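You operate a simulated robot arm through the tools that you are given. There is no shell and no other tool. Be economical: measure what you need, move in short steps, check, and stop when the job is done.

The job below is to be done with a simulated two-armed robot. You get a single attempt, and the scene is never put back.

TASK
Press the glides on the slide home at the card's force.
Fine: all of them in one cycle; the force card gives the force for how many there are; switch the press on; pull the slide out afterwards.

The check looks at the end state, three seconds after you hand in, the way a careful person would. Anything else that was tipped, shoved, dropped, spilled or broken makes it a failure.

THE ROBOT
Two 7-joint arms with two-finger grippers on one trunk that stands fixed in place. Base frame: the origin is at the foot of the trunk, x ahead of it, y to its left, z up. Readings come in cm, rad, newtons and seconds.
The left shoulder is at [8.2, 21.6, 126.9], the right one opposite. With the tool pointing down near the work surface each hand reaches from about 16 to 86 cm from the base axis, measured 20 degrees to its own side. Payload 3.43 kg a hand.
The tool frame of a hand sits at the grasp point between the pads (the TCP): z along the fingers, y along the line on which they close. The tips reach 2 cm beyond it. The gripper opens to 12.4 cm. The gripper's body begins 9.3 cm behind the TCP.
Orientation is that of the tool frame in the base frame, as a unit quaternion [x, y, z, w]. With the fingers straight down and closing along the base's y, the tool's x points along the base's -x, its y along +y and its z along -z.

THE INTERFACE
- The arms move only by the tool step_arm. It takes "left_targets", "right_targets" or both (then of equal length, played together; a hand with none holds still); each is a list of rows, each a list of 3 entries, a list of its own where there are three numbers: the shift along the tool's x, y, z in m, then the turn, a rotation vector about the tool's x, y, z in degrees, then the opening, from 0 (shut) to 1 (fully open). In form: [[[tx, ty, tz], [wx, wy, wz], jaw], ...]. A call has 1 to 10 rows; each row is the pose to reach, as a shift and turn from the pose commanded when the call began, along the tool's axes at that moment. A row lasts 0.2 s, in which the tool goes at most 5 cm and 0.15 rad; a call with a longer step from one row to the next is refused whole, and so is a gripper value outside its range. Where a pose cannot be reached the arm comes as near as it can. A force on the tool above 40 N (or 10 N above the force at the start of the call, whichever is more), or a blocked arm, ends the call early, and 0.2 s more pass. The fingers move at their own pace (about 7.2 cm/s each) and stop on an object; they squeeze with about 25 N. The grip force told is the motor's: it shows also when the fingers shut on nothing. Time passes only in rows, and 0.2 s behind the last, so rows that repeat a pose let the fingers close. It gives the time, the measured TCP pose, the force on the tool (base axes), the opening and the grip force at its end, in the units of the frame above (readings bear some noise), with the torque about the TCP (base axes, N m) and any sound that the robot's microphone picked up, and new pictures: "views" is both (left out), scene, wrist or none (wrist: the cameras of the hands that moved).
- Cameras (640 x 400 px; columns grow to the right, rows downward): "scene" is now at [18.65, 5.75, 143.45]; the picture's right is [0.71, -0.70, 0.00], its down [-0.46, -0.47, -0.75] and it looks along [0.53, 0.53, -0.66] (base axes); focal length 329 px, centre (320, 200). "left" rides on the left gripper at [8.2, -1.4, -14] in its tool frame; the picture's right is [0.17, 0.99, 0.00], its down [-0.83, 0.14, -0.54] and it looks along [-0.53, 0.09, 0.84] (tool axes); focal length 243 px, centre (320, 200). "right" rides on the right gripper at [8.2, 1.4, -14] in its tool frame; the picture's right is [-0.17, 0.99, 0.00], its down [-0.83, -0.14, -0.54] and it looks along [-0.53, -0.09, 0.84] (tool axes); focal length 243 px, centre (320, 200). There is no depth. A picture from a camera that has moved, and an enlarged one, comes with that camera's place and axes in the base frame and with its lens. The place of the scene camera against the robot may be out by one fixed shift of up to 1.2 cm in any direction.
- move_column(by): slides the trunk up (or, below 0, down) by that many cm; the arms and the scene camera ride with it, the base frame stays. It gives what a move gives, with no picture.
- head_to(pan, tilt): turns the head with the scene camera to pan (to the left, within 1.396 rad either way) and tilt (down, from -0.506 to 1.204), counted from straight ahead of the robot. It gives what a move gives, and a new picture of the scene camera.
- zoom(camera, box): a new picture of the part [left, top, right, bottom] of that camera's present view, enlarged. The clock stands still meanwhile.
- finish_job(): hands the job in; it is judged then, once.

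Work in short steps. Places have to be worked out from the pictures, the camera data and where the tool is seen: move nearer, look again, correct. Check each grasp and each placing, and mend what went wrong. You have 120 turns and 200 pictures in all, those below and enlarged ones among them. Open the grippers and draw the arms clear of the work before you hand the job in, unless the task says otherwise; then end with one line.

The tools are called after ">>>" as name(argument=value, ...) on one line, values as JSON. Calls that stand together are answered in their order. step_arm: Moves the arms, as the interface text tells. Its arguments: {"type":"object","properties":{"left_targets":{"type":"array"},"right_targets":{"type":"array"},"views":{"type":"string","enum":["both","scene","wrist","none"]}},"required":[]} The other tools are called the same way: move_column (by) slides the trunk up or down; head_to (pan, tilt) turns the head that bears the scene camera; zoom (camera, box) takes an enlarged picture of a part of a camera's view; finish_job () hands the job in.

At the start:

```text
time_s: 0.0
left_position: [37.21, 53.74, 115.78]
left_orientation: [-0.001, 1.0, 0.0, 0.0]
left_force: [0.0, -0.5, 0.0]
left_wrist_torque: [0.0, 0.03, 0.02]
left_gripper_width: 12.44
left_grasp_force: 0.1
right_position: [43.15, 4.4, 113.82]
right_orientation: [-0.001, 1.0, 0.0, 0.0]
right_force: [-0.4, -0.2, 0.3]
right_wrist_torque: [0.02, 0.01, 0.01]
right_gripper_width: 12.42
right_grasp_force: 0.1
trunk travel left (down, up): [-42.5, 16.6]
head pan, tilt: [0.792, 0.724]
```

scene: 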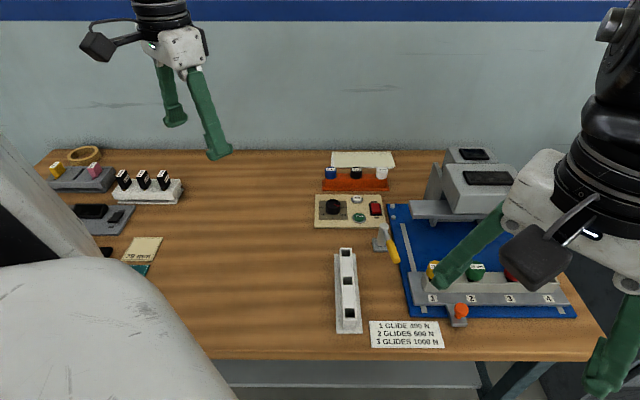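
right: 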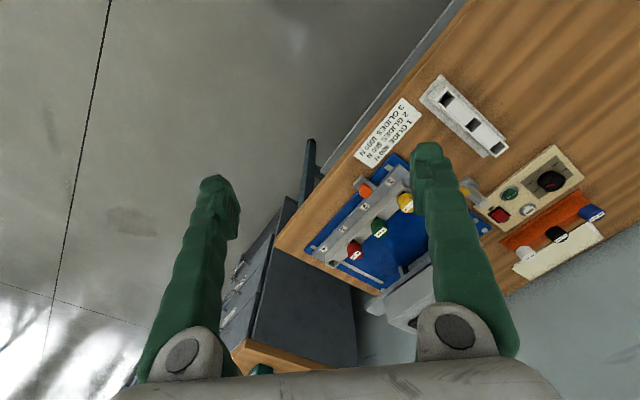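
left: 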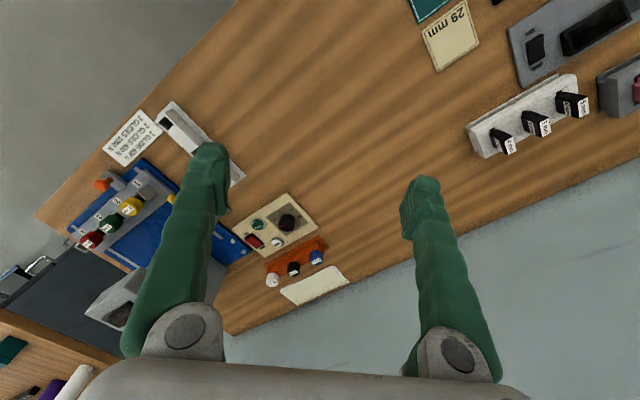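

The scene shows a press with a slide on a blue base, a control panel, and a force card. I'll enlarge those areas first.

>>> zoom(camera="scene", box=[380, 140, 600, 330])

>>> zoom(camera="scene", box=[300, 140, 460, 360])

>>> zoom(camera="right", box=[270, 60, 640, 320])

>>> zoom(camera="scene", box=[20, 130, 220, 300])

```text
2.11 times, centred on (490, 235) of scene
camera zoom: at [18.65, 5.75, 143.45], right [0.71, -0.7, 0.0], down [-0.46, -0.47, -0.75], along [0.53, 0.53, -0.66], focal length 693 px, centre (-38, 126)
```

zoom: 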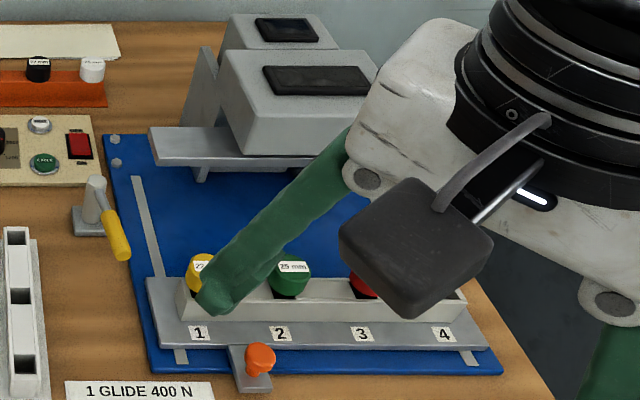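

```text
1.82 times, centred on (380, 250) of scene
camera zoom: at [18.65, 5.75, 143.45], right [0.71, -0.7, 0.0], down [-0.46, -0.47, -0.75], along [0.53, 0.53, -0.66], focal length 599 px, centre (211, 109)
```

zoom: 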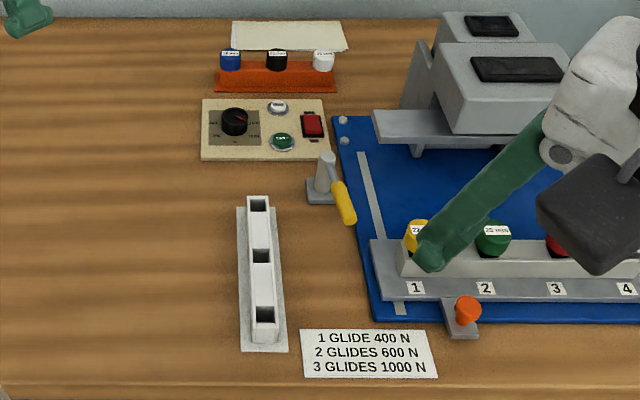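

```text
1.54 times, centred on (455, 190) of right
camera zoom: at [34.93, 5.81, 127.78], right [0.17, 0.99, 0.0], down [0.83, -0.14, 0.54], along [0.53, -0.09, -0.84], focal length 373 px, centre (112, 215)
```

zoom: 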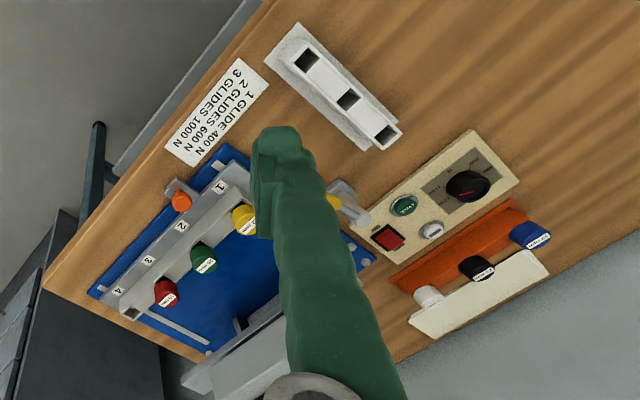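

```text
2.35 times, centred on (120, 215) of scene
camera zoom: at [18.65, 5.75, 143.45], right [0.71, -0.7, 0.0], down [-0.46, -0.47, -0.75], along [0.53, 0.53, -0.66], focal length 775 px, centre (791, 165)
```

zoom: 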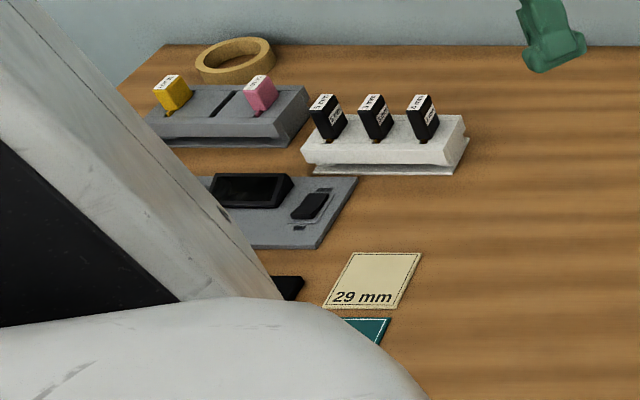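

The card reads 1 glide 400 N, 2 glides 600 N and 3 glides 1000 N. The table is at about z 91, and the row of stations runs along (.71,-.70). I'll move the right hand aside so I can see the slide.

>>> step_arm(right_targets=[[[0.02, -0.04, 0], [0, 0, 0], 1], [[0.04, -0.08, 0], [0, 0, 0], 1], [[0.06, -0.12, 0], [0, 0, 0], 1], [[0.08, -0.16, 0], [0, 0, 0], 1], [[0.1, -0.2, 0], [0, 0, 0], 1], [[0.12, -0.24, 0], [0, 0, 0], 1]], views="scene")

```text
time_s: 1.4
left_position: [37.39, 53.61, 115.85]
left_orientation: [0.0, 1.0, 0.0, 0.0]
left_force: [0.2, 0.1, -0.4]
left_wrist_torque: [-0.01, 0.04, 0.01]
left_gripper_width: 12.44
left_grasp_force: 0.1
right_position: [32.72, -18.6, 113.75]
right_orientation: [-0.004, 1.0, 0.004, -0.009]
right_force: [1.9, -3.7, 0.8]
right_wrist_torque: [0.38, 0.21, -0.01]
right_gripper_width: 12.41
right_grasp_force: 0.1
right hand out of reach, approached as far as the arm can: row 6
trunk travel left (down, up): [-42.5, 16.6]
head pan, tilt: [0.792, 0.724]
camera scene: at [18.62, 5.67, 143.45], right [0.71, -0.7, 0.0], down [-0.46, -0.47, -0.75], along [0.53, 0.53, -0.66], focal length 329 px, centre (320, 200)
```

scene: 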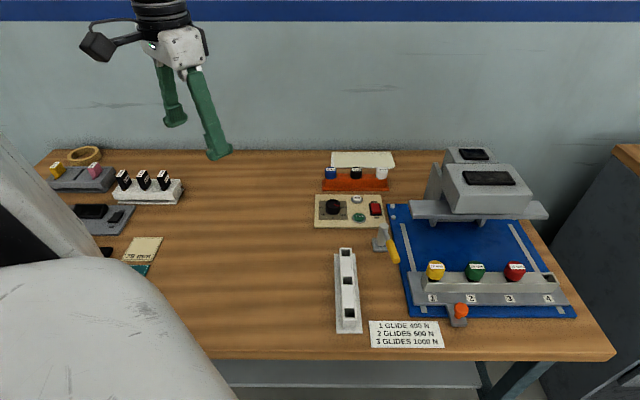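

The view is clear now. I'll zoom in on the slide and press, the panel, the racks and the rest of the table.

>>> zoom(camera="scene", box=[400, 240, 590, 330])

>>> zoom(camera="scene", box=[310, 145, 410, 235])

>>> zoom(camera="scene", box=[370, 140, 560, 270])

>>> head_to(pan=1.2, tilt=0.75)

```text
3.37 times, centred on (495, 285) of scene
camera zoom: at [18.62, 5.67, 143.45], right [0.71, -0.7, 0.0], down [-0.46, -0.47, -0.75], along [0.53, 0.53, -0.66], focal length 1109 px, centre (-270, -86)
```

zoom: 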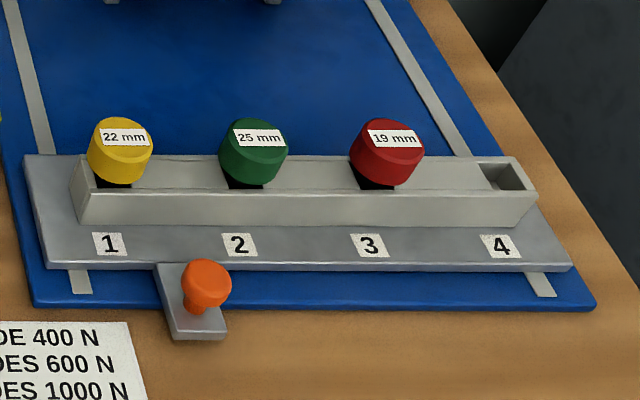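

```text
4.44 times, centred on (360, 190) of scene
camera zoom: at [18.62, 5.67, 143.45], right [0.71, -0.7, 0.0], down [-0.46, -0.47, -0.75], along [0.53, 0.53, -0.66], focal length 1463 px, centre (142, 244)
```

zoom: 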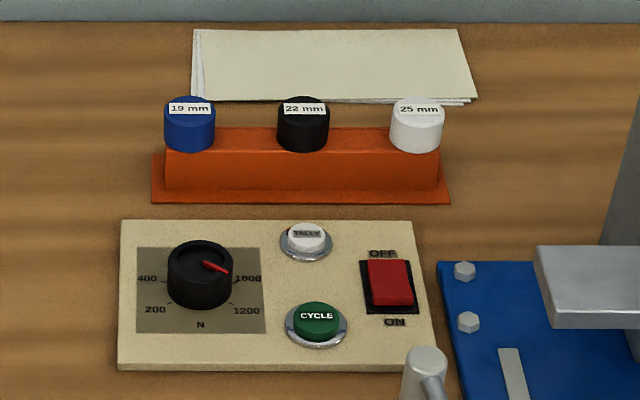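

```text
3.08 times, centred on (465, 205) of scene
camera zoom: at [18.62, 5.67, 143.45], right [0.71, -0.7, 0.0], down [-0.46, -0.47, -0.75], along [0.53, 0.53, -0.66], focal length 1013 px, centre (-126, 185)
```

zoom: 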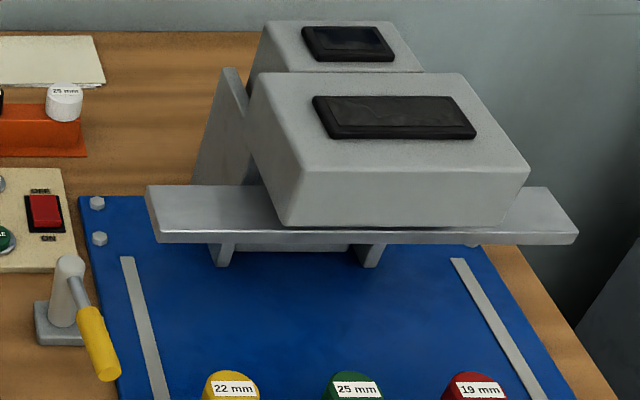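

```text
time_s: 2.3
left_position: [37.48, 53.77, 115.67]
left_orientation: [0.001, 1.0, 0.0, 0.0]
left_force: [0.0, -0.6, 0.2]
left_wrist_torque: [0.01, 0.0, -0.02]
left_gripper_width: 12.41
left_grasp_force: 0.0
right_position: [32.79, -18.45, 113.84]
right_orientation: [-0.006, 1.0, 0.004, -0.011]
right_force: [-0.3, -0.3, 0.2]
right_wrist_torque: [0.0, -0.02, 0.01]
right_gripper_width: 12.38
right_grasp_force: 0.0
trunk travel left (down, up): [-42.5, 16.6]
head pan, tilt: [1.201, 0.75]
camera scene: at [15.82, 7.49, 143.21], right [0.93, -0.36, 0.0], down [-0.25, -0.64, -0.73], along [0.26, 0.68, -0.68], focal length 329 px, centre (320, 200)
```

scene: 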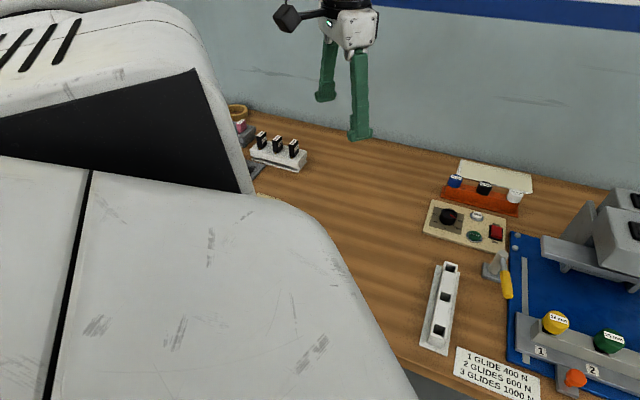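

There are three glides on the slide (22, 25 and 19 mm), so the force is 1000 N. I'll bring the left hand towards the panel for a closer look with its wrist camera.

>>> head_to(pan=0.75, tilt=0.78)

>>> step_arm(left_targets=[[[-0.03, -0.03, 0], [0, 0, 0], 0.5], [[-0.06, -0.06, 0], [0, 0, 0], 0.3], [[-0.09, -0.09, 0], [0, 0, 0], 0.2], [[-0.12, -0.12, 0], [0, 0, 0], 0]], views="both")

```text
time_s: 3.2
left_position: [37.24, 53.75, 115.81]
left_orientation: [0.0, 1.0, 0.0, 0.0]
left_force: [0.2, 0.2, -0.2]
left_wrist_torque: [0.01, 0.0, -0.01]
left_gripper_width: 12.4
left_grasp_force: 0.0
right_position: [32.68, -18.21, 113.71]
right_orientation: [-0.007, 1.0, 0.004, -0.01]
right_force: [-0.7, 0.4, 0.2]
right_wrist_torque: [-0.02, 0.01, 0.02]
right_gripper_width: 12.39
right_grasp_force: 0.1
trunk travel left (down, up): [-42.5, 16.6]
head pan, tilt: [0.75, 0.78]
camera scene: at [18.68, 5.35, 142.98], right [0.68, -0.73, 0.0], down [-0.51, -0.48, -0.71], along [0.52, 0.49, -0.7], focal length 329 px, centre (320, 200)
```

scene: 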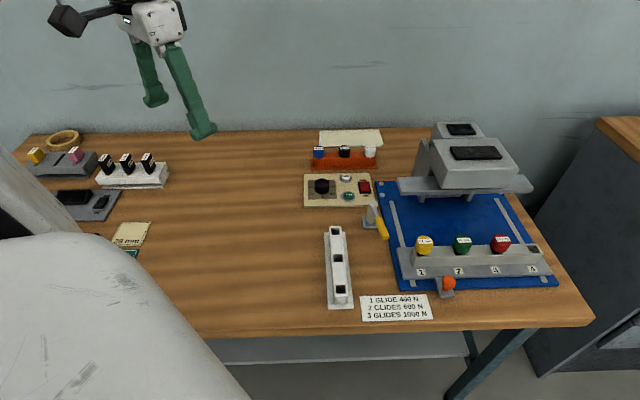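

```text
time_s: 4.2
left_position: [49.7, 41.83, 115.78]
left_orientation: [-0.001, 1.0, 0.001, -0.001]
left_force: [-0.3, -0.7, -0.6]
left_wrist_torque: [0.04, 0.04, -0.01]
left_gripper_width: 0.0
left_grasp_force: 12.1
right_position: [33.26, -18.85, 114.05]
right_orientation: [0.0, 1.0, 0.0, -0.001]
right_force: [0.2, -0.4, 0.5]
right_wrist_torque: [0.07, 0.02, 0.0]
right_gripper_width: 12.4
right_grasp_force: 0.1
trunk travel left (down, up): [-42.5, 16.6]
head pan, tilt: [0.75, 0.78]
camera scene: at [18.92, 5.17, 142.95], right [0.68, -0.73, 0.0], down [-0.52, -0.48, -0.71], along [0.52, 0.49, -0.7], focal length 329 px, centre (320, 200)
camera left: at [41.66, 40.41, 129.79], right [-0.17, 0.99, 0.0], down [0.83, 0.14, 0.54], along [0.53, 0.09, -0.84], focal length 243 px, centre (320, 200)
```

scene: 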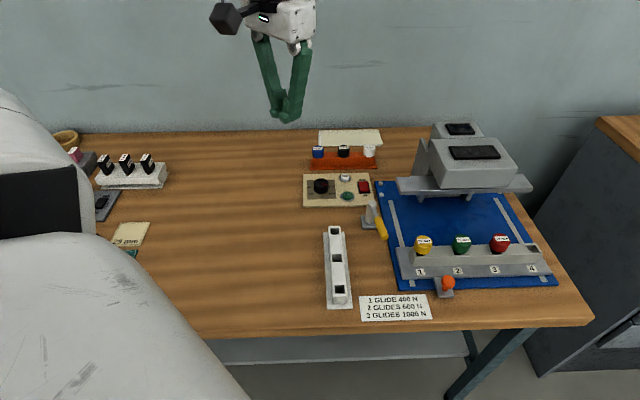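
left: 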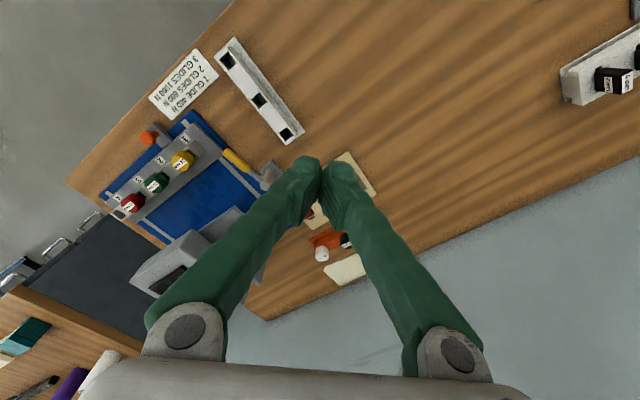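

By triangulation across the cameras the table top is at about z 80, lower than I first thought. The dial is near (68,51,82), the switch near (77,42) and the slide knob near (64,10.5). I'll turn the left hand 45° to line up with the bench, open it and move in to inspect the panel.

>>> step_arm(left_targets=[[[-0.02, -0.006, 0.023], [0, 0, -7.5], 0.4], [[-0.041, -0.012, 0.046], [0, 0, -15], 0.8], [[-0.062, -0.019, 0.069], [0, 0, -22.5], 1], [[-0.082, -0.025, 0.092], [0, 0, -30], 1], [[-0.103, -0.032, 0.115], [0, 0, -37.5], 1], [[-0.123, -0.038, 0.138], [0, 0, -45.2], 1]], views="both")

```text
time_s: 5.6
left_position: [62.79, 41.61, 103.54]
left_orientation: [-0.386, 0.923, 0.002, -0.001]
left_force: [0.0, -0.6, -0.7]
left_wrist_torque: [-0.01, 0.02, 0.01]
left_gripper_width: 12.4
left_grasp_force: 0.1
left hand out of reach, approached as far as the arm can: row 6
right_position: [33.17, -18.95, 114.17]
right_orientation: [0.001, 1.0, 0.0, -0.001]
right_force: [-0.5, -0.4, 0.9]
right_wrist_torque: [0.03, 0.01, 0.03]
right_gripper_width: 12.39
right_grasp_force: 0.0
trunk travel left (down, up): [-42.5, 16.6]
head pan, tilt: [0.75, 0.78]
camera scene: at [18.78, 5.24, 142.97], right [0.68, -0.73, 0.0], down [-0.51, -0.48, -0.71], along [0.52, 0.49, -0.7], focal length 329 px, centre (320, 200)
camera left: at [58.11, 34.85, 117.47], right [-0.82, 0.57, 0.0], down [0.48, 0.69, 0.54], along [0.31, 0.44, -0.84], focal length 243 px, centre (320, 200)
```

scene: 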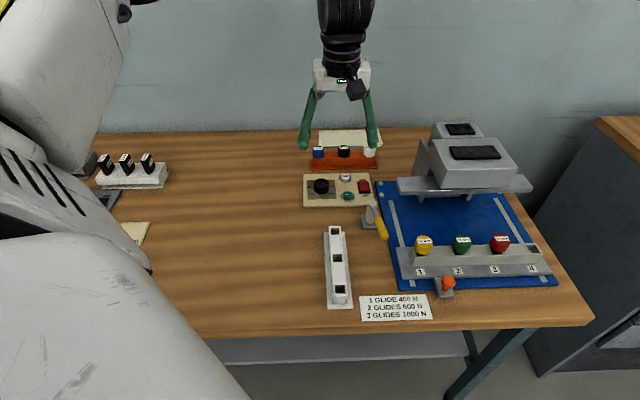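
left: 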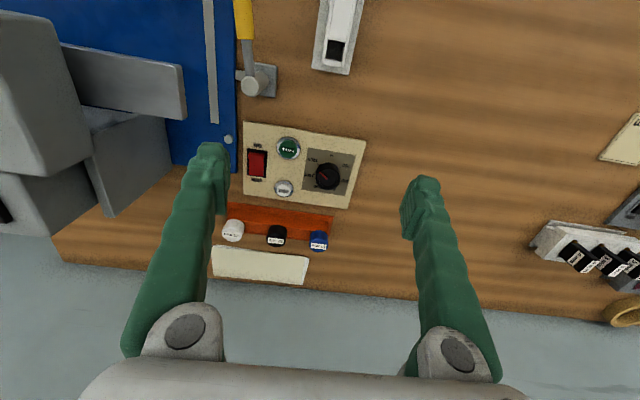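

The panel is visible between the fingers. I'll zoom in on the dial and the lever.

>>> zoom(camera="left", box=[225, 110, 385, 210])

>>> zoom(camera="left", box=[100, 0, 300, 125])

>>> zoom(camera="scene", box=[290, 110, 410, 260])

```text
4.00 times, centred on (305, 160) of left
camera zoom: at [58.11, 34.85, 117.47], right [-0.82, 0.57, 0.0], down [0.48, 0.69, 0.54], along [0.31, 0.44, -0.84], focal length 970 px, centre (380, 360)
```

zoom: 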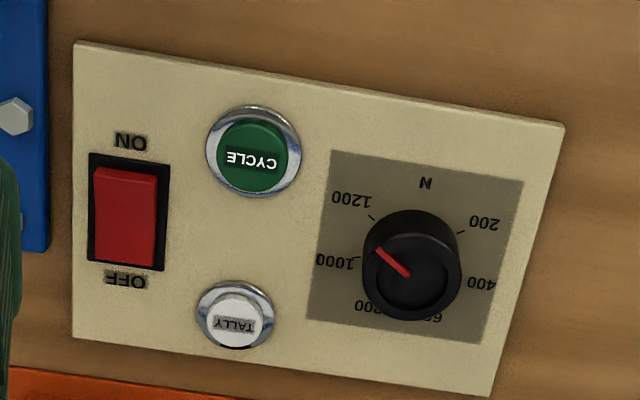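

```text
3.20 times, centred on (200, 62) of left
camera zoom: at [58.11, 34.85, 117.47], right [-0.82, 0.57, 0.0], down [0.48, 0.69, 0.54], along [0.31, 0.44, -0.84], focal length 776 px, centre (704, 640)
```

zoom: 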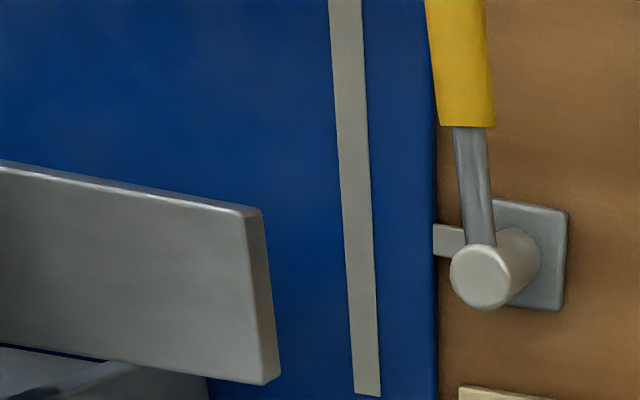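

```text
2.67 times, centred on (350, 185) of scene
camera zoom: at [18.78, 5.24, 142.97], right [0.68, -0.73, 0.0], down [-0.51, -0.48, -0.71], along [0.52, 0.49, -0.7], focal length 878 px, centre (240, 240)
```

zoom: 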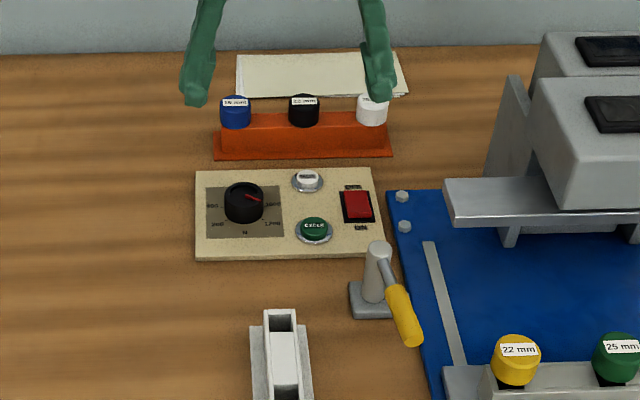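

The dial pointer is at about 1200, so it has to come down one mark to 1000. The switch is at OFF. Reach is tight, so I'll raise the left hand a little and lower the trunk.

>>> step_arm(left_targets=[[[0, 0, -0.04], [0, 0, 0], 1], [[0, 0, -0.08], [0, 0, 0], 1]], views="none")

>>> move_column(by=-15)

>>> step_arm(left_targets=[[[0, 0, 0], [0, 0, 0], 1]], views="both")

```text
time_s: 6.2
left_position: [62.6, 41.73, 111.19]
left_orientation: [-0.385, 0.923, 0.001, 0.001]
left_force: [-0.4, -0.1, 0.6]
left_wrist_torque: [0.03, -0.03, 0.01]
left_gripper_width: 12.39
left_grasp_force: 0.0
right_position: [33.06, -18.73, 114.05]
right_orientation: [0.0, 1.0, 0.0, 0.0]
right_force: [0.0, 0.8, -0.9]
right_wrist_torque: [0.01, 0.01, 0.0]
right_gripper_width: 12.41
right_grasp_force: 0.0
trunk travel left (down, up): [-42.5, 16.6]
head pan, tilt: [0.75, 0.78]
```

```text
time_s: 7.9
left_position: [62.75, 41.79, 95.34]
left_orientation: [-0.383, 0.924, 0.004, -0.011]
left_force: [0.1, -0.3, -0.4]
left_wrist_torque: [0.01, -0.04, 0.01]
left_gripper_width: 12.41
left_grasp_force: 0.1
right_position: [33.76, -18.76, 96.79]
right_orientation: [0.0, 0.998, 0.0, -0.065]
right_force: [-1.2, -0.6, -1.6]
right_wrist_torque: [0.0, 0.0, -0.04]
right_gripper_width: 12.39
right_grasp_force: 0.1
trunk travel left (down, up): [-27.5, 31.6]
head pan, tilt: [0.75, 0.78]
```

```text
time_s: 8.3
left_position: [62.79, 41.76, 95.19]
left_orientation: [-0.383, 0.924, 0.005, -0.013]
left_force: [1.0, -0.2, -0.4]
left_wrist_torque: [0.0, 0.02, 0.03]
left_gripper_width: 12.39
left_grasp_force: 0.1
right_position: [33.85, -18.78, 96.69]
right_orientation: [-0.001, 0.998, 0.0, -0.066]
right_force: [0.2, -0.7, 0.6]
right_wrist_torque: [-0.02, 0.0, 0.04]
right_gripper_width: 12.41
right_grasp_force: 0.0
trunk travel left (down, up): [-27.5, 31.6]
head pan, tilt: [0.75, 0.78]
camera scene: at [22.5, 5.34, 128.01], right [0.68, -0.73, 0.0], down [-0.51, -0.48, -0.71], along [0.52, 0.48, -0.7], focal length 329 px, centre (320, 200)
camera left: at [58.42, 35.14, 109.42], right [-0.82, 0.58, 0.02], down [0.5, 0.69, 0.53], along [0.29, 0.44, -0.85], focal length 243 px, centre (320, 200)
```

scene: 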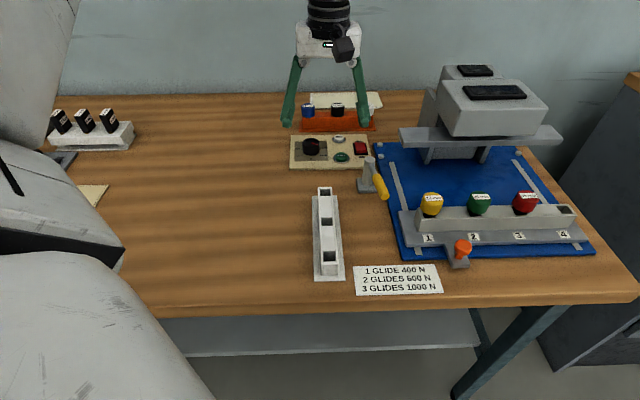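
left: 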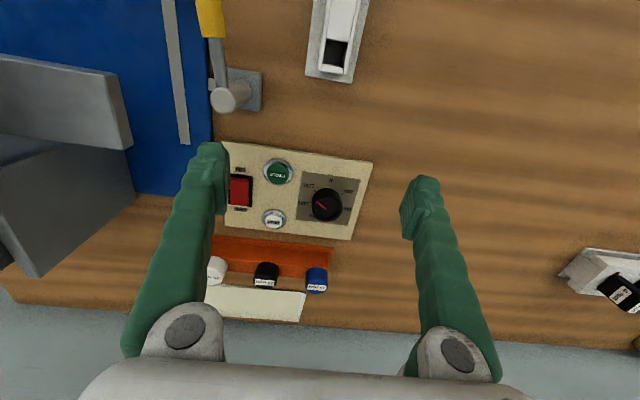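

The two left views agree that the dial is at (67.0, 49.8) with its top at about z 83, roughly 4 cm in diameter. I'll move above it, turning the hand +40° first so the turn back to 1000 has room.

>>> step_arm(left_targets=[[[-0.017, 0.005, 0.01], [0, 0, 8], 0.5], [[-0.035, 0.011, 0.02], [0, 0, 16], 0.5], [[-0.052, 0.016, 0.03], [0, 0, 24], 0.5], [[-0.069, 0.022, 0.04], [0, 0, 32], 0.5], [[-0.086, 0.027, 0.05], [0, 0, 40], 0.5]], views="both")

```text
time_s: 9.5
left_position: [67.01, 50.03, 90.19]
left_orientation: [-0.044, 0.999, 0.0, -0.014]
left_force: [0.9, 0.2, 0.2]
left_wrist_torque: [-0.04, 0.05, -0.01]
left_gripper_width: 6.19
left_grasp_force: 0.1
right_position: [33.83, -18.69, 96.7]
right_orientation: [0.0, 0.998, 0.0, -0.065]
right_force: [-0.1, -0.1, -1.0]
right_wrist_torque: [0.01, 0.01, 0.03]
right_gripper_width: 12.39
right_grasp_force: 0.1
trunk travel left (down, up): [-27.5, 31.6]
head pan, tilt: [0.75, 0.78]
camera scene: at [22.53, 5.36, 128.0], right [0.68, -0.73, 0.0], down [-0.51, -0.48, -0.71], along [0.52, 0.48, -0.7], focal length 329 px, centre (320, 200)
camera left: at [59.28, 48.01, 104.38], right [-0.25, 0.97, 0.01], down [0.83, 0.21, 0.52], along [0.5, 0.13, -0.86], focal length 243 px, centre (320, 200)
```

scene: 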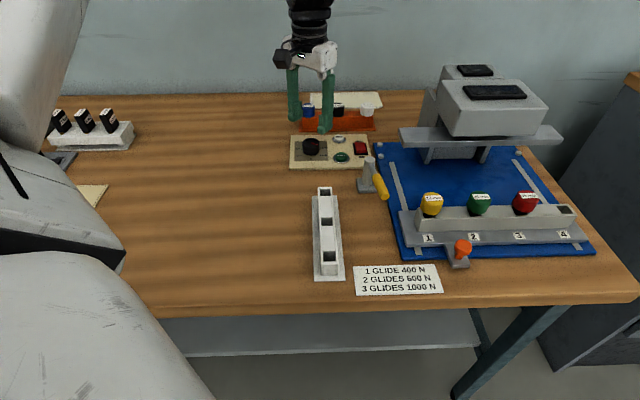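
left: 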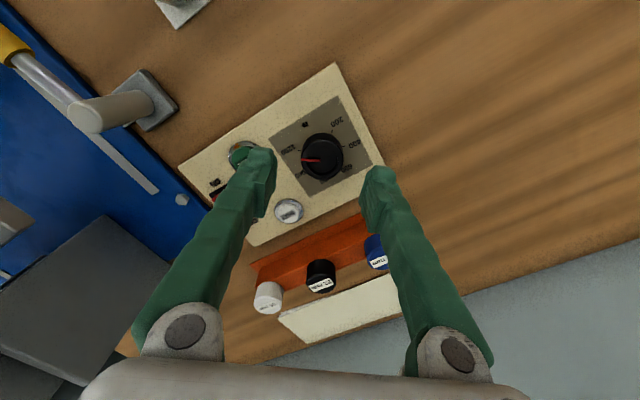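

I'm over the dial. One zoom on the pointer before gripping.

>>> zoom(camera="left", box=[265, 80, 385, 200])

>>> step_arm(left_targets=[[[0, 0.002, 0.03], [0, 0, 0], 0.5], [[0, 0.002, 0.055], [0, 0, 0], 0.5], [[0, 0.002, 0.067], [0, 0, 0], 0.5]], views="both")

```text
3.33 times, centred on (325, 140) of left
camera zoom: at [59.28, 48.01, 104.38], right [-0.25, 0.97, 0.01], down [0.83, 0.21, 0.52], along [0.5, 0.13, -0.86], focal length 809 px, centre (303, 400)
```

zoom: 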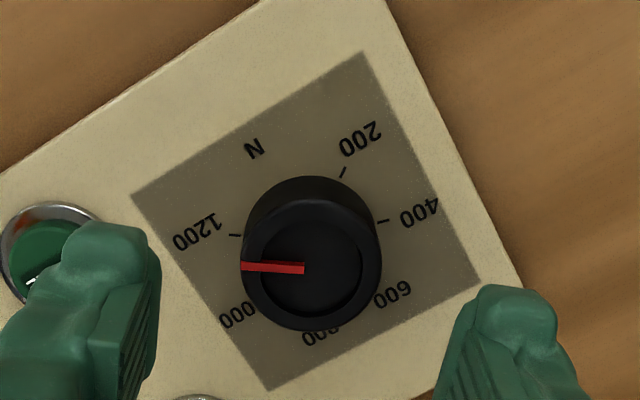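

```text
time_s: 10.3
left_position: [66.51, 49.93, 83.47]
left_orientation: [-0.045, 0.999, 0.001, -0.014]
left_force: [1.1, 0.5, 0.1]
left_wrist_torque: [0.0, 0.0, 0.01]
left_gripper_width: 6.2
left_grasp_force: 0.1
right_position: [33.91, -18.69, 96.74]
right_orientation: [0.0, 0.998, -0.001, -0.065]
right_force: [0.7, -0.1, 0.3]
right_wrist_torque: [-0.02, -0.02, 0.0]
right_gripper_width: 12.38
right_grasp_force: 0.1
trunk travel left (down, up): [-27.5, 31.6]
head pan, tilt: [0.75, 0.78]
camera scene: at [22.5, 5.36, 128.0], right [0.68, -0.73, 0.0], down [-0.51, -0.48, -0.71], along [0.52, 0.48, -0.7], focal length 329 px, centre (320, 200)
camera left: at [59.0, 47.95, 97.71], right [-0.25, 0.97, 0.01], down [0.83, 0.21, 0.52], along [0.5, 0.13, -0.86], focal length 243 px, centre (320, 200)
```

scene: 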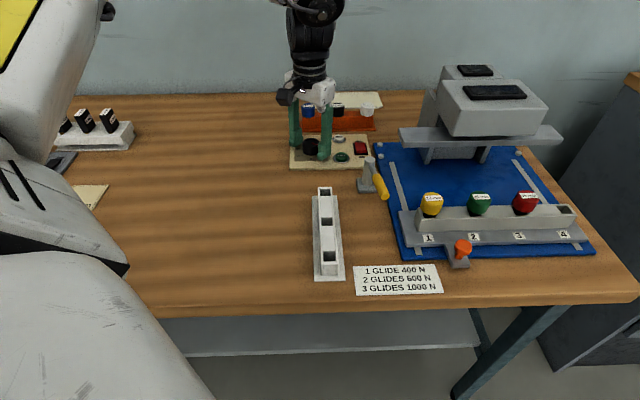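
left: 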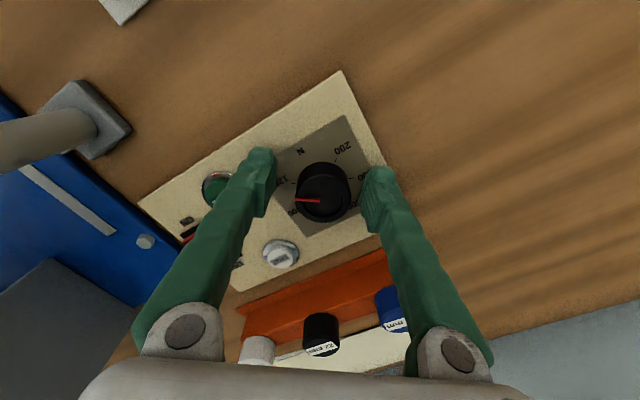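

The knob is centred between the fingers. I'll close on it and turn 48° counter-clockwise as seen from above, from 1200 to 1000.

>>> step_arm(left_targets=[[[-0.003, 0.001, 0.001], [0, 0, 0], 0.3], [[-0.003, 0.001, 0.001], [0, 0, 0], 0.0], [[-0.003, 0.001, 0.001], [0, 0, 0], 0.0], [[-0.003, 0.001, 0.001], [0, 0, 0], 0.0]], views="none")

>>> step_arm(left_targets=[[[0, 0, 0], [0, 0, -6], 0], [[0, 0, 0], [0, 0, -12], 0], [[0, 0, 0], [0, 0, -18], 0], [[0, 0, 0], [0, 0, -24], 0], [[0, 0, 0], [0, 0, -30], 0], [[0, 0, 0], [0, 0, -36], 0], [[0, 0, 0], [0, 0, -42], 0], [[0, 0, 0], [0, 0, -48], 0]], views="wrist")

>>> zoom(camera="left", box=[240, 120, 400, 240])

```text
time_s: 11.3
left_position: [66.67, 50.36, 83.39]
left_orientation: [-0.046, 0.999, 0.0, -0.014]
left_force: [-7.7, 12.7, 2.4]
left_wrist_torque: [0.28, 0.27, 0.08]
left_gripper_width: 3.88
left_grasp_force: 44.7
right_position: [33.77, -18.7, 96.68]
right_orientation: [0.0, 0.998, -0.001, -0.064]
right_force: [0.1, 0.1, 1.1]
right_wrist_torque: [0.01, -0.01, -0.01]
right_gripper_width: 12.41
right_grasp_force: 0.1
trunk travel left (down, up): [-27.5, 31.6]
head pan, tilt: [0.75, 0.78]
```

```text
time_s: 13.1
left_position: [66.95, 49.98, 83.47]
left_orientation: [-0.447, 0.895, 0.004, -0.013]
left_force: [0.4, -16.5, -8.2]
left_wrist_torque: [-1.02, 0.2, -0.02]
left_gripper_width: 3.88
left_grasp_force: 45.2
right_position: [33.85, -18.84, 96.67]
right_orientation: [0.0, 0.998, 0.0, -0.066]
right_force: [0.3, 0.2, 0.4]
right_wrist_torque: [0.02, 0.0, -0.01]
right_gripper_width: 12.42
right_grasp_force: 0.1
trunk travel left (down, up): [-27.5, 31.6]
head pan, tilt: [0.75, 0.78]
camera left: at [63.62, 42.62, 97.52], right [-0.89, 0.46, 0.02], down [0.4, 0.75, 0.53], along [0.23, 0.47, -0.85], focal length 243 px, centre (320, 200)
```

left: 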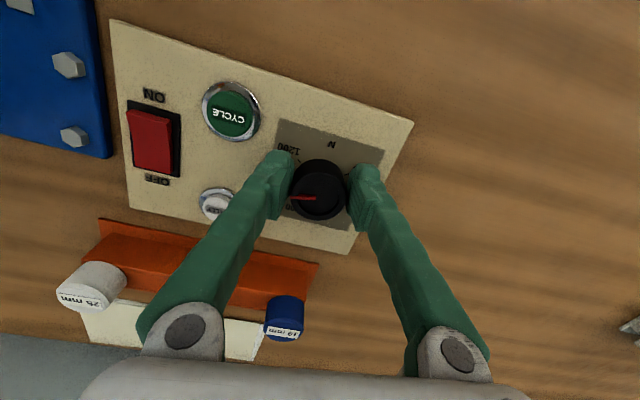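

```text
3.33 times, centred on (320, 180) of left
camera zoom: at [63.62, 42.62, 97.52], right [-0.89, 0.46, 0.02], down [0.4, 0.75, 0.53], along [0.23, 0.47, -0.85], focal length 809 px, centre (320, 267)
```

zoom: 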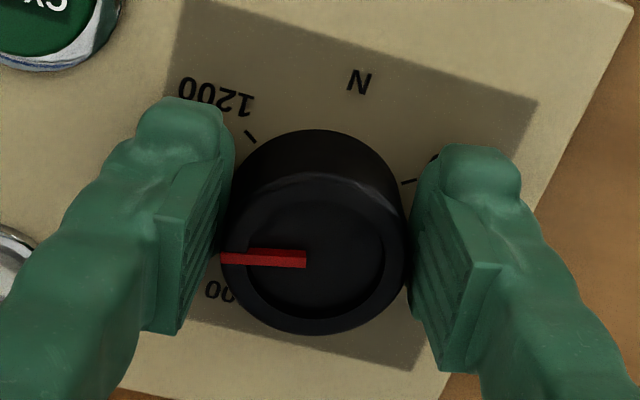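

The knob turned with the fingers. I'll release it and lift off to read the setting.

>>> step_arm(left_targets=[[[0, 0, 0], [0, 0, 0], 0.3], [[0, 0, 0], [0, 0, 0], 0.5], [[0, 0, -0.03], [0, 0, 0], 0.7], [[0, 0, -0.06], [0, 0, 0], 0.9], [[0, 0, -0.1], [0, 0, 0], 1]], views="none")

>>> zoom(camera="left", box=[250, 90, 410, 210])

>>> zoom(camera="scene", box=[280, 120, 380, 180])

```text
time_s: 14.3
left_position: [67.22, 49.96, 93.51]
left_orientation: [-0.447, 0.895, 0.006, -0.011]
left_force: [0.0, -0.2, 0.9]
left_wrist_torque: [0.05, -0.02, 0.03]
left_gripper_width: 12.4
left_grasp_force: 0.1
right_position: [33.7, -18.76, 96.8]
right_orientation: [0.0, 0.998, -0.001, -0.066]
right_force: [0.8, -0.5, -1.3]
right_wrist_torque: [0.06, -0.04, 0.0]
right_gripper_width: 12.41
right_grasp_force: 0.1
trunk travel left (down, up): [-27.5, 31.6]
head pan, tilt: [0.75, 0.78]
```

```text
3.33 times, centred on (330, 150) of left
camera zoom: at [63.88, 42.54, 107.75], right [-0.89, 0.46, 0.02], down [0.4, 0.75, 0.53], along [0.23, 0.48, -0.85], focal length 809 px, centre (287, 367)
```

zoom: 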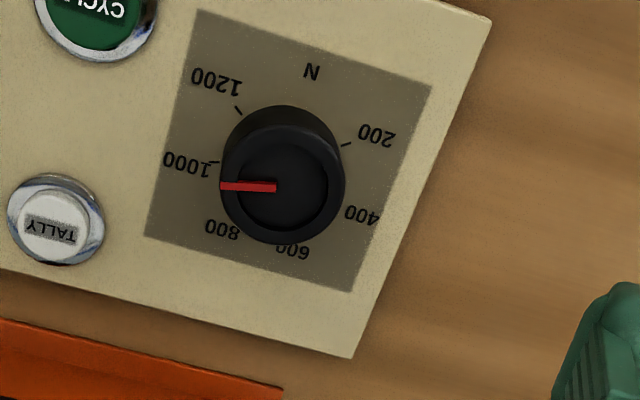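

```text
6.40 times, centred on (330, 150) of scene
camera zoom: at [22.41, 5.19, 128.03], right [0.68, -0.73, 0.0], down [-0.51, -0.48, -0.71], along [0.52, 0.49, -0.7], focal length 2107 px, centre (256, 520)
```

zoom: 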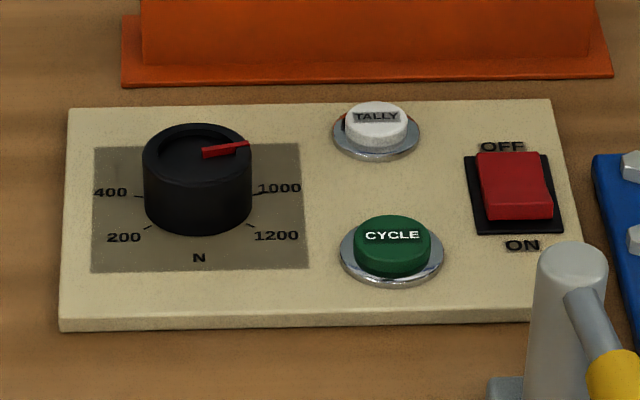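

The pointer is in line with the 1000 tick. Next is the slide: I'll bring the left hand over in front of the slide's orange knob to look closely at it.

>>> step_arm(left_targets=[[[0.04, -0.017, -0.015], [0, 0, 1], 1], [[0.08, -0.034, -0.03], [0, 0, 2], 1], [[0.12, -0.051, -0.04], [0, 0, 3], 0.9], [[0.16, -0.068, -0.04], [0, 0, 4], 0.8], [[0.2, -0.085, -0.04], [0, 0, 5], 0.7], [[0.24, -0.102, -0.04], [0, 0, 6], 0.6], [[0.28, -0.119, -0.04], [0, 0, 7], 0.5], [[0.32, -0.136, -0.04], [0, 0, 8], 0.5], [[0.36, -0.15, -0.04], [0, 0, 8], 0.5]], views="both")

```text
time_s: 16.3
left_position: [64.35, 38.36, 99.56]
left_orientation: [-0.382, 0.924, 0.002, -0.012]
left_force: [1.2, -0.7, -0.1]
left_wrist_torque: [-0.02, 0.0, 0.0]
left_gripper_width: 6.19
left_grasp_force: 0.1
left hand out of reach, approached as far as the arm can: row 2, 3, 4, 5, 6, 7, 8, 9
right_position: [33.84, -18.64, 96.58]
right_orientation: [0.001, 0.998, 0.0, -0.065]
right_force: [0.1, -0.3, 0.1]
right_wrist_torque: [-0.04, 0.02, 0.03]
right_gripper_width: 12.39
right_grasp_force: 0.0
trunk travel left (down, up): [-27.5, 31.6]
head pan, tilt: [0.75, 0.78]
camera scene: at [22.57, 5.38, 127.99], right [0.68, -0.73, 0.0], down [-0.51, -0.48, -0.71], along [0.52, 0.48, -0.7], focal length 329 px, centre (320, 200)
camera left: at [59.98, 31.71, 113.91], right [-0.81, 0.58, 0.02], down [0.5, 0.69, 0.52], along [0.29, 0.43, -0.85], focal length 243 px, centre (320, 200)
```

scene: 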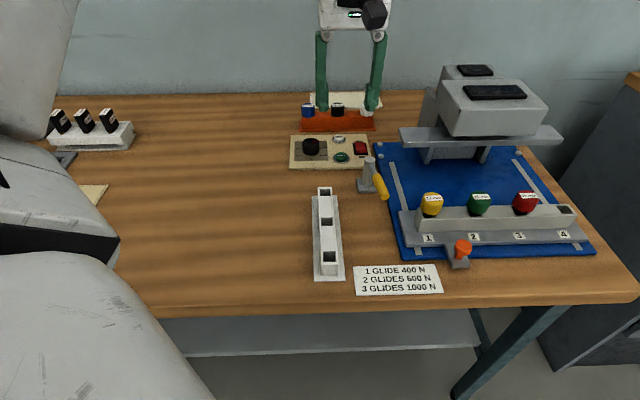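
left: 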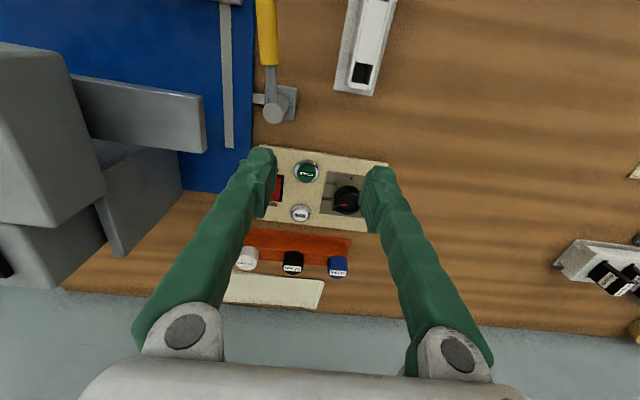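

The wrist roll limit blocks this orientation at lower y. I'll turn the hand the other way while moving over to the slide.

>>> step_arm(left_targets=[[[0, 0, 0], [0, 0, 8], 0.8], [[0.03, -0.015, 0], [0, 0, 16], 0.8], [[0.06, -0.03, 0], [0, 0, 24], 0.8], [[0.095, -0.05, 0], [0, 0, 32], 0.8], [[0.13, -0.07, 0], [0, 0, 40], 0.8], [[0.165, -0.09, 0], [0, 0, 48], 0.8], [[0.2, -0.11, 0], [0, 0, 56], 0.8], [[0.235, -0.125, 0], [0, 0, 64], 0.8], [[0.25, -0.132, 0], [0, 0, 72], 0.8], [[0.25, -0.132, 0], [0, 0, 80], 0.8]], views="both")

```text
time_s: 18.5
left_position: [53.49, 23.62, 100.36]
left_orientation: [0.301, 0.954, -0.009, -0.008]
left_force: [0.1, 0.4, 0.2]
left_wrist_torque: [-0.03, 0.03, -0.01]
left_gripper_width: 9.92
left_grasp_force: 0.1
left hand out of reach, approached as far as the arm can: row 3, 4, 5, 6, 7, 8, 9, 10
right_position: [33.94, -18.7, 96.7]
right_orientation: [0.001, 0.998, -0.001, -0.066]
right_force: [0.4, 0.2, -1.7]
right_wrist_torque: [0.02, 0.02, 0.01]
right_gripper_width: 12.39
right_grasp_force: 0.1
trunk travel left (down, up): [-27.5, 31.6]
head pan, tilt: [0.75, 0.78]
camera scene: at [22.59, 5.39, 127.98], right [0.68, -0.73, 0.0], down [-0.51, -0.48, -0.71], along [0.52, 0.48, -0.7], focal length 329 px, centre (320, 200)
camera left: at [46.34, 27.4, 114.47], right [0.43, 0.9, -0.02], down [0.77, -0.36, 0.53], along [0.47, -0.24, -0.85], focal length 243 px, centre (320, 200)
```

scene: 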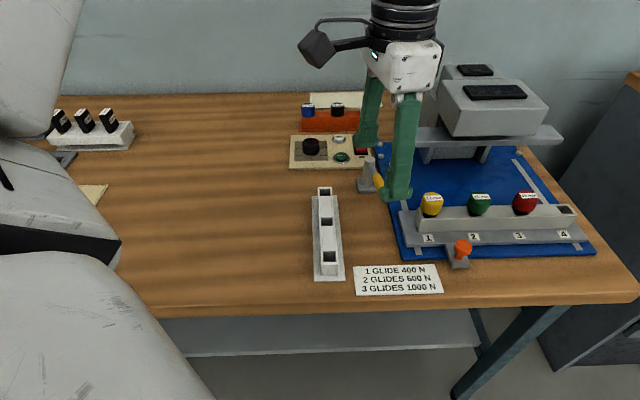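
left: 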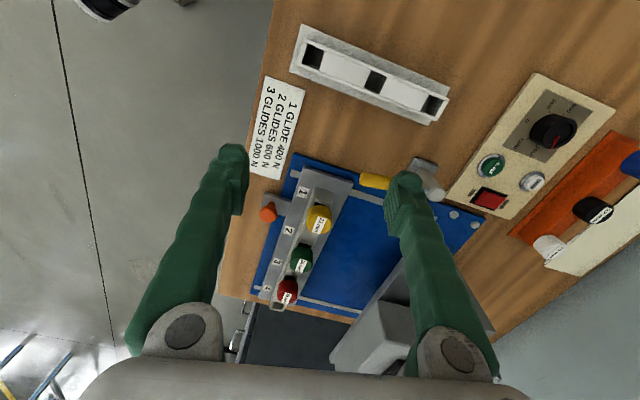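

The left arm can't reach across to the slide knob, which triangulates to about (62,10.7,84). I'll move the left hand aside and bring the right hand over, turned -45°, for the slide.

>>> step_arm(left_targets=[[[0.022, 0.015, -0.01], [0, 0, 0], 0.8], [[0.045, 0.03, -0.02], [0, 0, 0], 0.8], [[0.067, 0.044, -0.03], [0, 0, 0], 0.8], [[0.09, 0.059, -0.04], [0, 0, 0], 0.8], [[0.112, 0.074, -0.05], [0, 0, 0], 0.8], [[0.135, 0.088, -0.05], [0, 0, 0], 0.8], [[0.157, 0.103, -0.05], [0, 0, 0], 0.8], [[0.18, 0.118, -0.05], [0, 0, 0], 0.8]], right_targets=[[[-0.0275, 0.028, -0.01], [0, 0, -5.6], 1], [[-0.055, 0.057, -0.02], [0, 0, -11.2], 1], [[-0.083, 0.085, -0.03], [0, 0, -16.8], 1], [[-0.11, 0.114, -0.033], [0, 0, -22.4], 1], [[-0.1375, 0.142, -0.033], [0, 0, -28], 1], [[-0.165, 0.17, -0.033], [0, 0, -33.6], 0.8], [[-0.193, 0.2, -0.033], [0, 0, -39.2], 0.6], [[-0.22, 0.227, -0.033], [0, 0, -45], 0.6]], views="both")

```text
time_s: 20.3
left_position: [45.53, 44.04, 105.49]
left_orientation: [0.301, 0.954, -0.004, -0.012]
left_force: [-0.6, 0.1, 0.6]
left_wrist_torque: [-0.02, -0.02, 0.03]
left_gripper_width: 9.89
left_grasp_force: 0.1
right_position: [33.61, -4.98, 95.44]
right_orientation: [-0.258, 0.964, 0.016, -0.063]
right_force: [-0.9, 0.3, 0.2]
right_wrist_torque: [0.01, -0.01, 0.01]
right_gripper_width: 7.44
right_grasp_force: 0.1
right hand out of reach, approached as far as the arm can: row 3, 4, 5, 6, 7, 8
trunk travel left (down, up): [-27.5, 31.6]
head pan, tilt: [0.75, 0.78]
camera scene: at [22.42, 5.37, 128.02], right [0.68, -0.73, 0.0], down [-0.51, -0.48, -0.71], along [0.52, 0.48, -0.7], focal length 329 px, centre (320, 200)
camera right: at [27.78, -7.9, 110.34], right [-0.35, 0.94, 0.04], down [0.85, 0.3, 0.43], along [0.39, 0.19, -0.9], focal length 243 px, centre (320, 200)
camera left: at [38.47, 47.77, 119.7], right [0.43, 0.9, -0.01], down [0.77, -0.36, 0.52], along [0.46, -0.23, -0.85], focal length 243 px, centre (320, 200)
```

scene: 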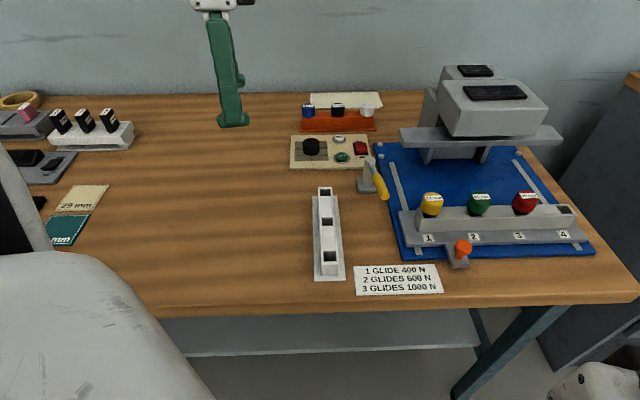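
right: 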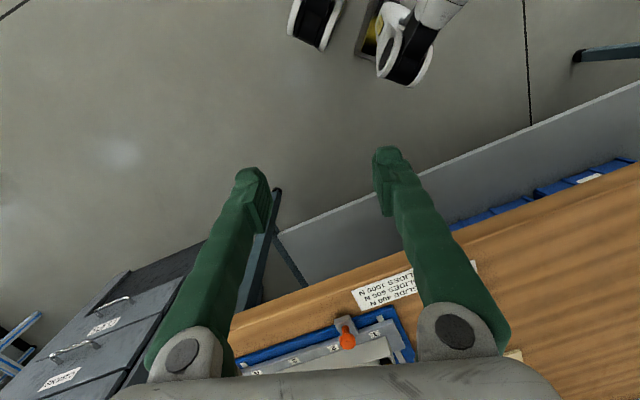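
left: 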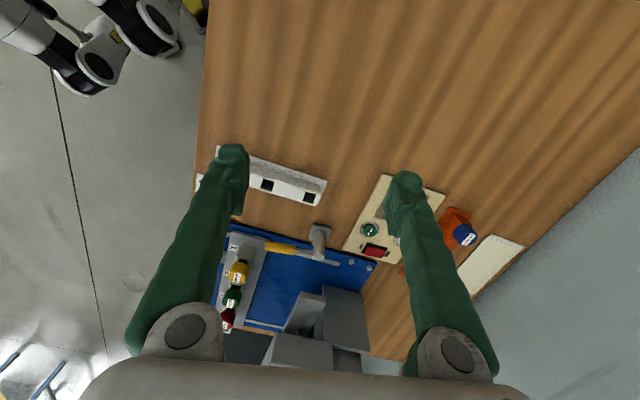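

The right arm got caught in a folded pose close to the body. I'll extend it forward first.

>>> step_arm(right_targets=[[[-0.025, -0.022, -0.01], [0, 0, 6], 0.6], [[-0.05, -0.044, -0.02], [0, 0, 12], 0.6], [[-0.075, -0.066, -0.03], [0, 0, 18], 0.6], [[-0.1, -0.088, -0.04], [0, 0, 24], 0.6], [[-0.127, -0.108, -0.05], [0, 0, 30], 0.6]], views="none")

```text
time_s: 21.5
left_position: [45.65, 44.13, 105.46]
left_orientation: [0.3, 0.954, -0.006, -0.013]
left_force: [0.9, -0.1, -0.7]
left_wrist_torque: [0.02, 0.02, 0.02]
left_gripper_width: 9.91
left_grasp_force: 0.0
right_position: [48.86, -7.75, 97.54]
right_orientation: [0.002, 0.998, 0.001, -0.064]
right_force: [1.4, 0.5, -0.4]
right_wrist_torque: [0.02, 0.01, -0.02]
right_gripper_width: 7.43
right_grasp_force: 0.0
right hand out of reach, approached as far as the arm can: row 3, 4, 5
trunk travel left (down, up): [-27.5, 31.6]
head pan, tilt: [0.75, 0.78]
```

It extended. Now I'll go over the slide's front, level the 7° tilt and look.

>>> step_arm(right_targets=[[[-0.02, 0.027, -0.005], [0, -2, 0], 0.6], [[-0.04, 0.054, -0.01], [0, -4, 0], 0.6], [[-0.06, 0.081, -0.015], [0, -6, 0], 0.6], [[-0.08, 0.108, -0.02], [0, -7.3, 0], 0.6]], views="both")

```text
time_s: 22.5
left_position: [45.74, 44.18, 105.5]
left_orientation: [0.3, 0.954, -0.005, -0.013]
left_force: [-1.0, -0.1, -1.0]
left_wrist_torque: [0.02, 0.0, 0.0]
left_gripper_width: 9.92
left_grasp_force: 0.1
right_position: [56.68, 3.36, 98.75]
right_orientation: [0.011, 1.0, 0.02, 0.001]
right_force: [-0.4, -0.6, 0.2]
right_wrist_torque: [-0.01, 0.03, -0.01]
right_gripper_width: 7.46
right_grasp_force: 0.0
right hand out of reach, approached as far as the arm can: row 2, 3, 4
trunk travel left (down, up): [-27.5, 31.6]
head pan, tilt: [0.75, 0.78]
camera scene: at [22.52, 5.32, 128.0], right [0.68, -0.73, 0.0], down [-0.51, -0.48, -0.71], along [0.52, 0.48, -0.7], focal length 329 px, centre (320, 200)
camera right: at [48.51, 4.32, 112.66], right [0.19, 0.98, 0.04], down [0.83, -0.18, 0.54], along [0.53, -0.07, -0.84], focal length 243 px, centre (320, 200)
```

scene: 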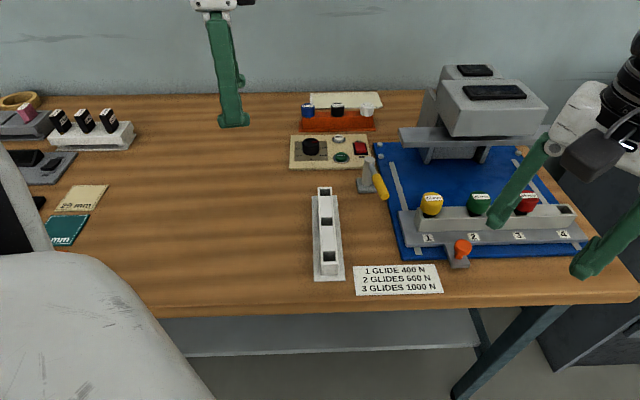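
right: 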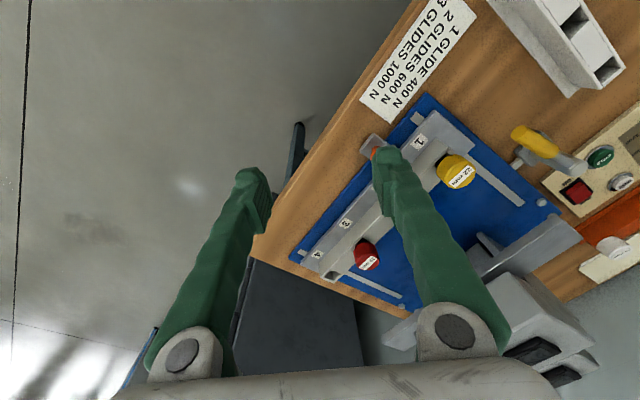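

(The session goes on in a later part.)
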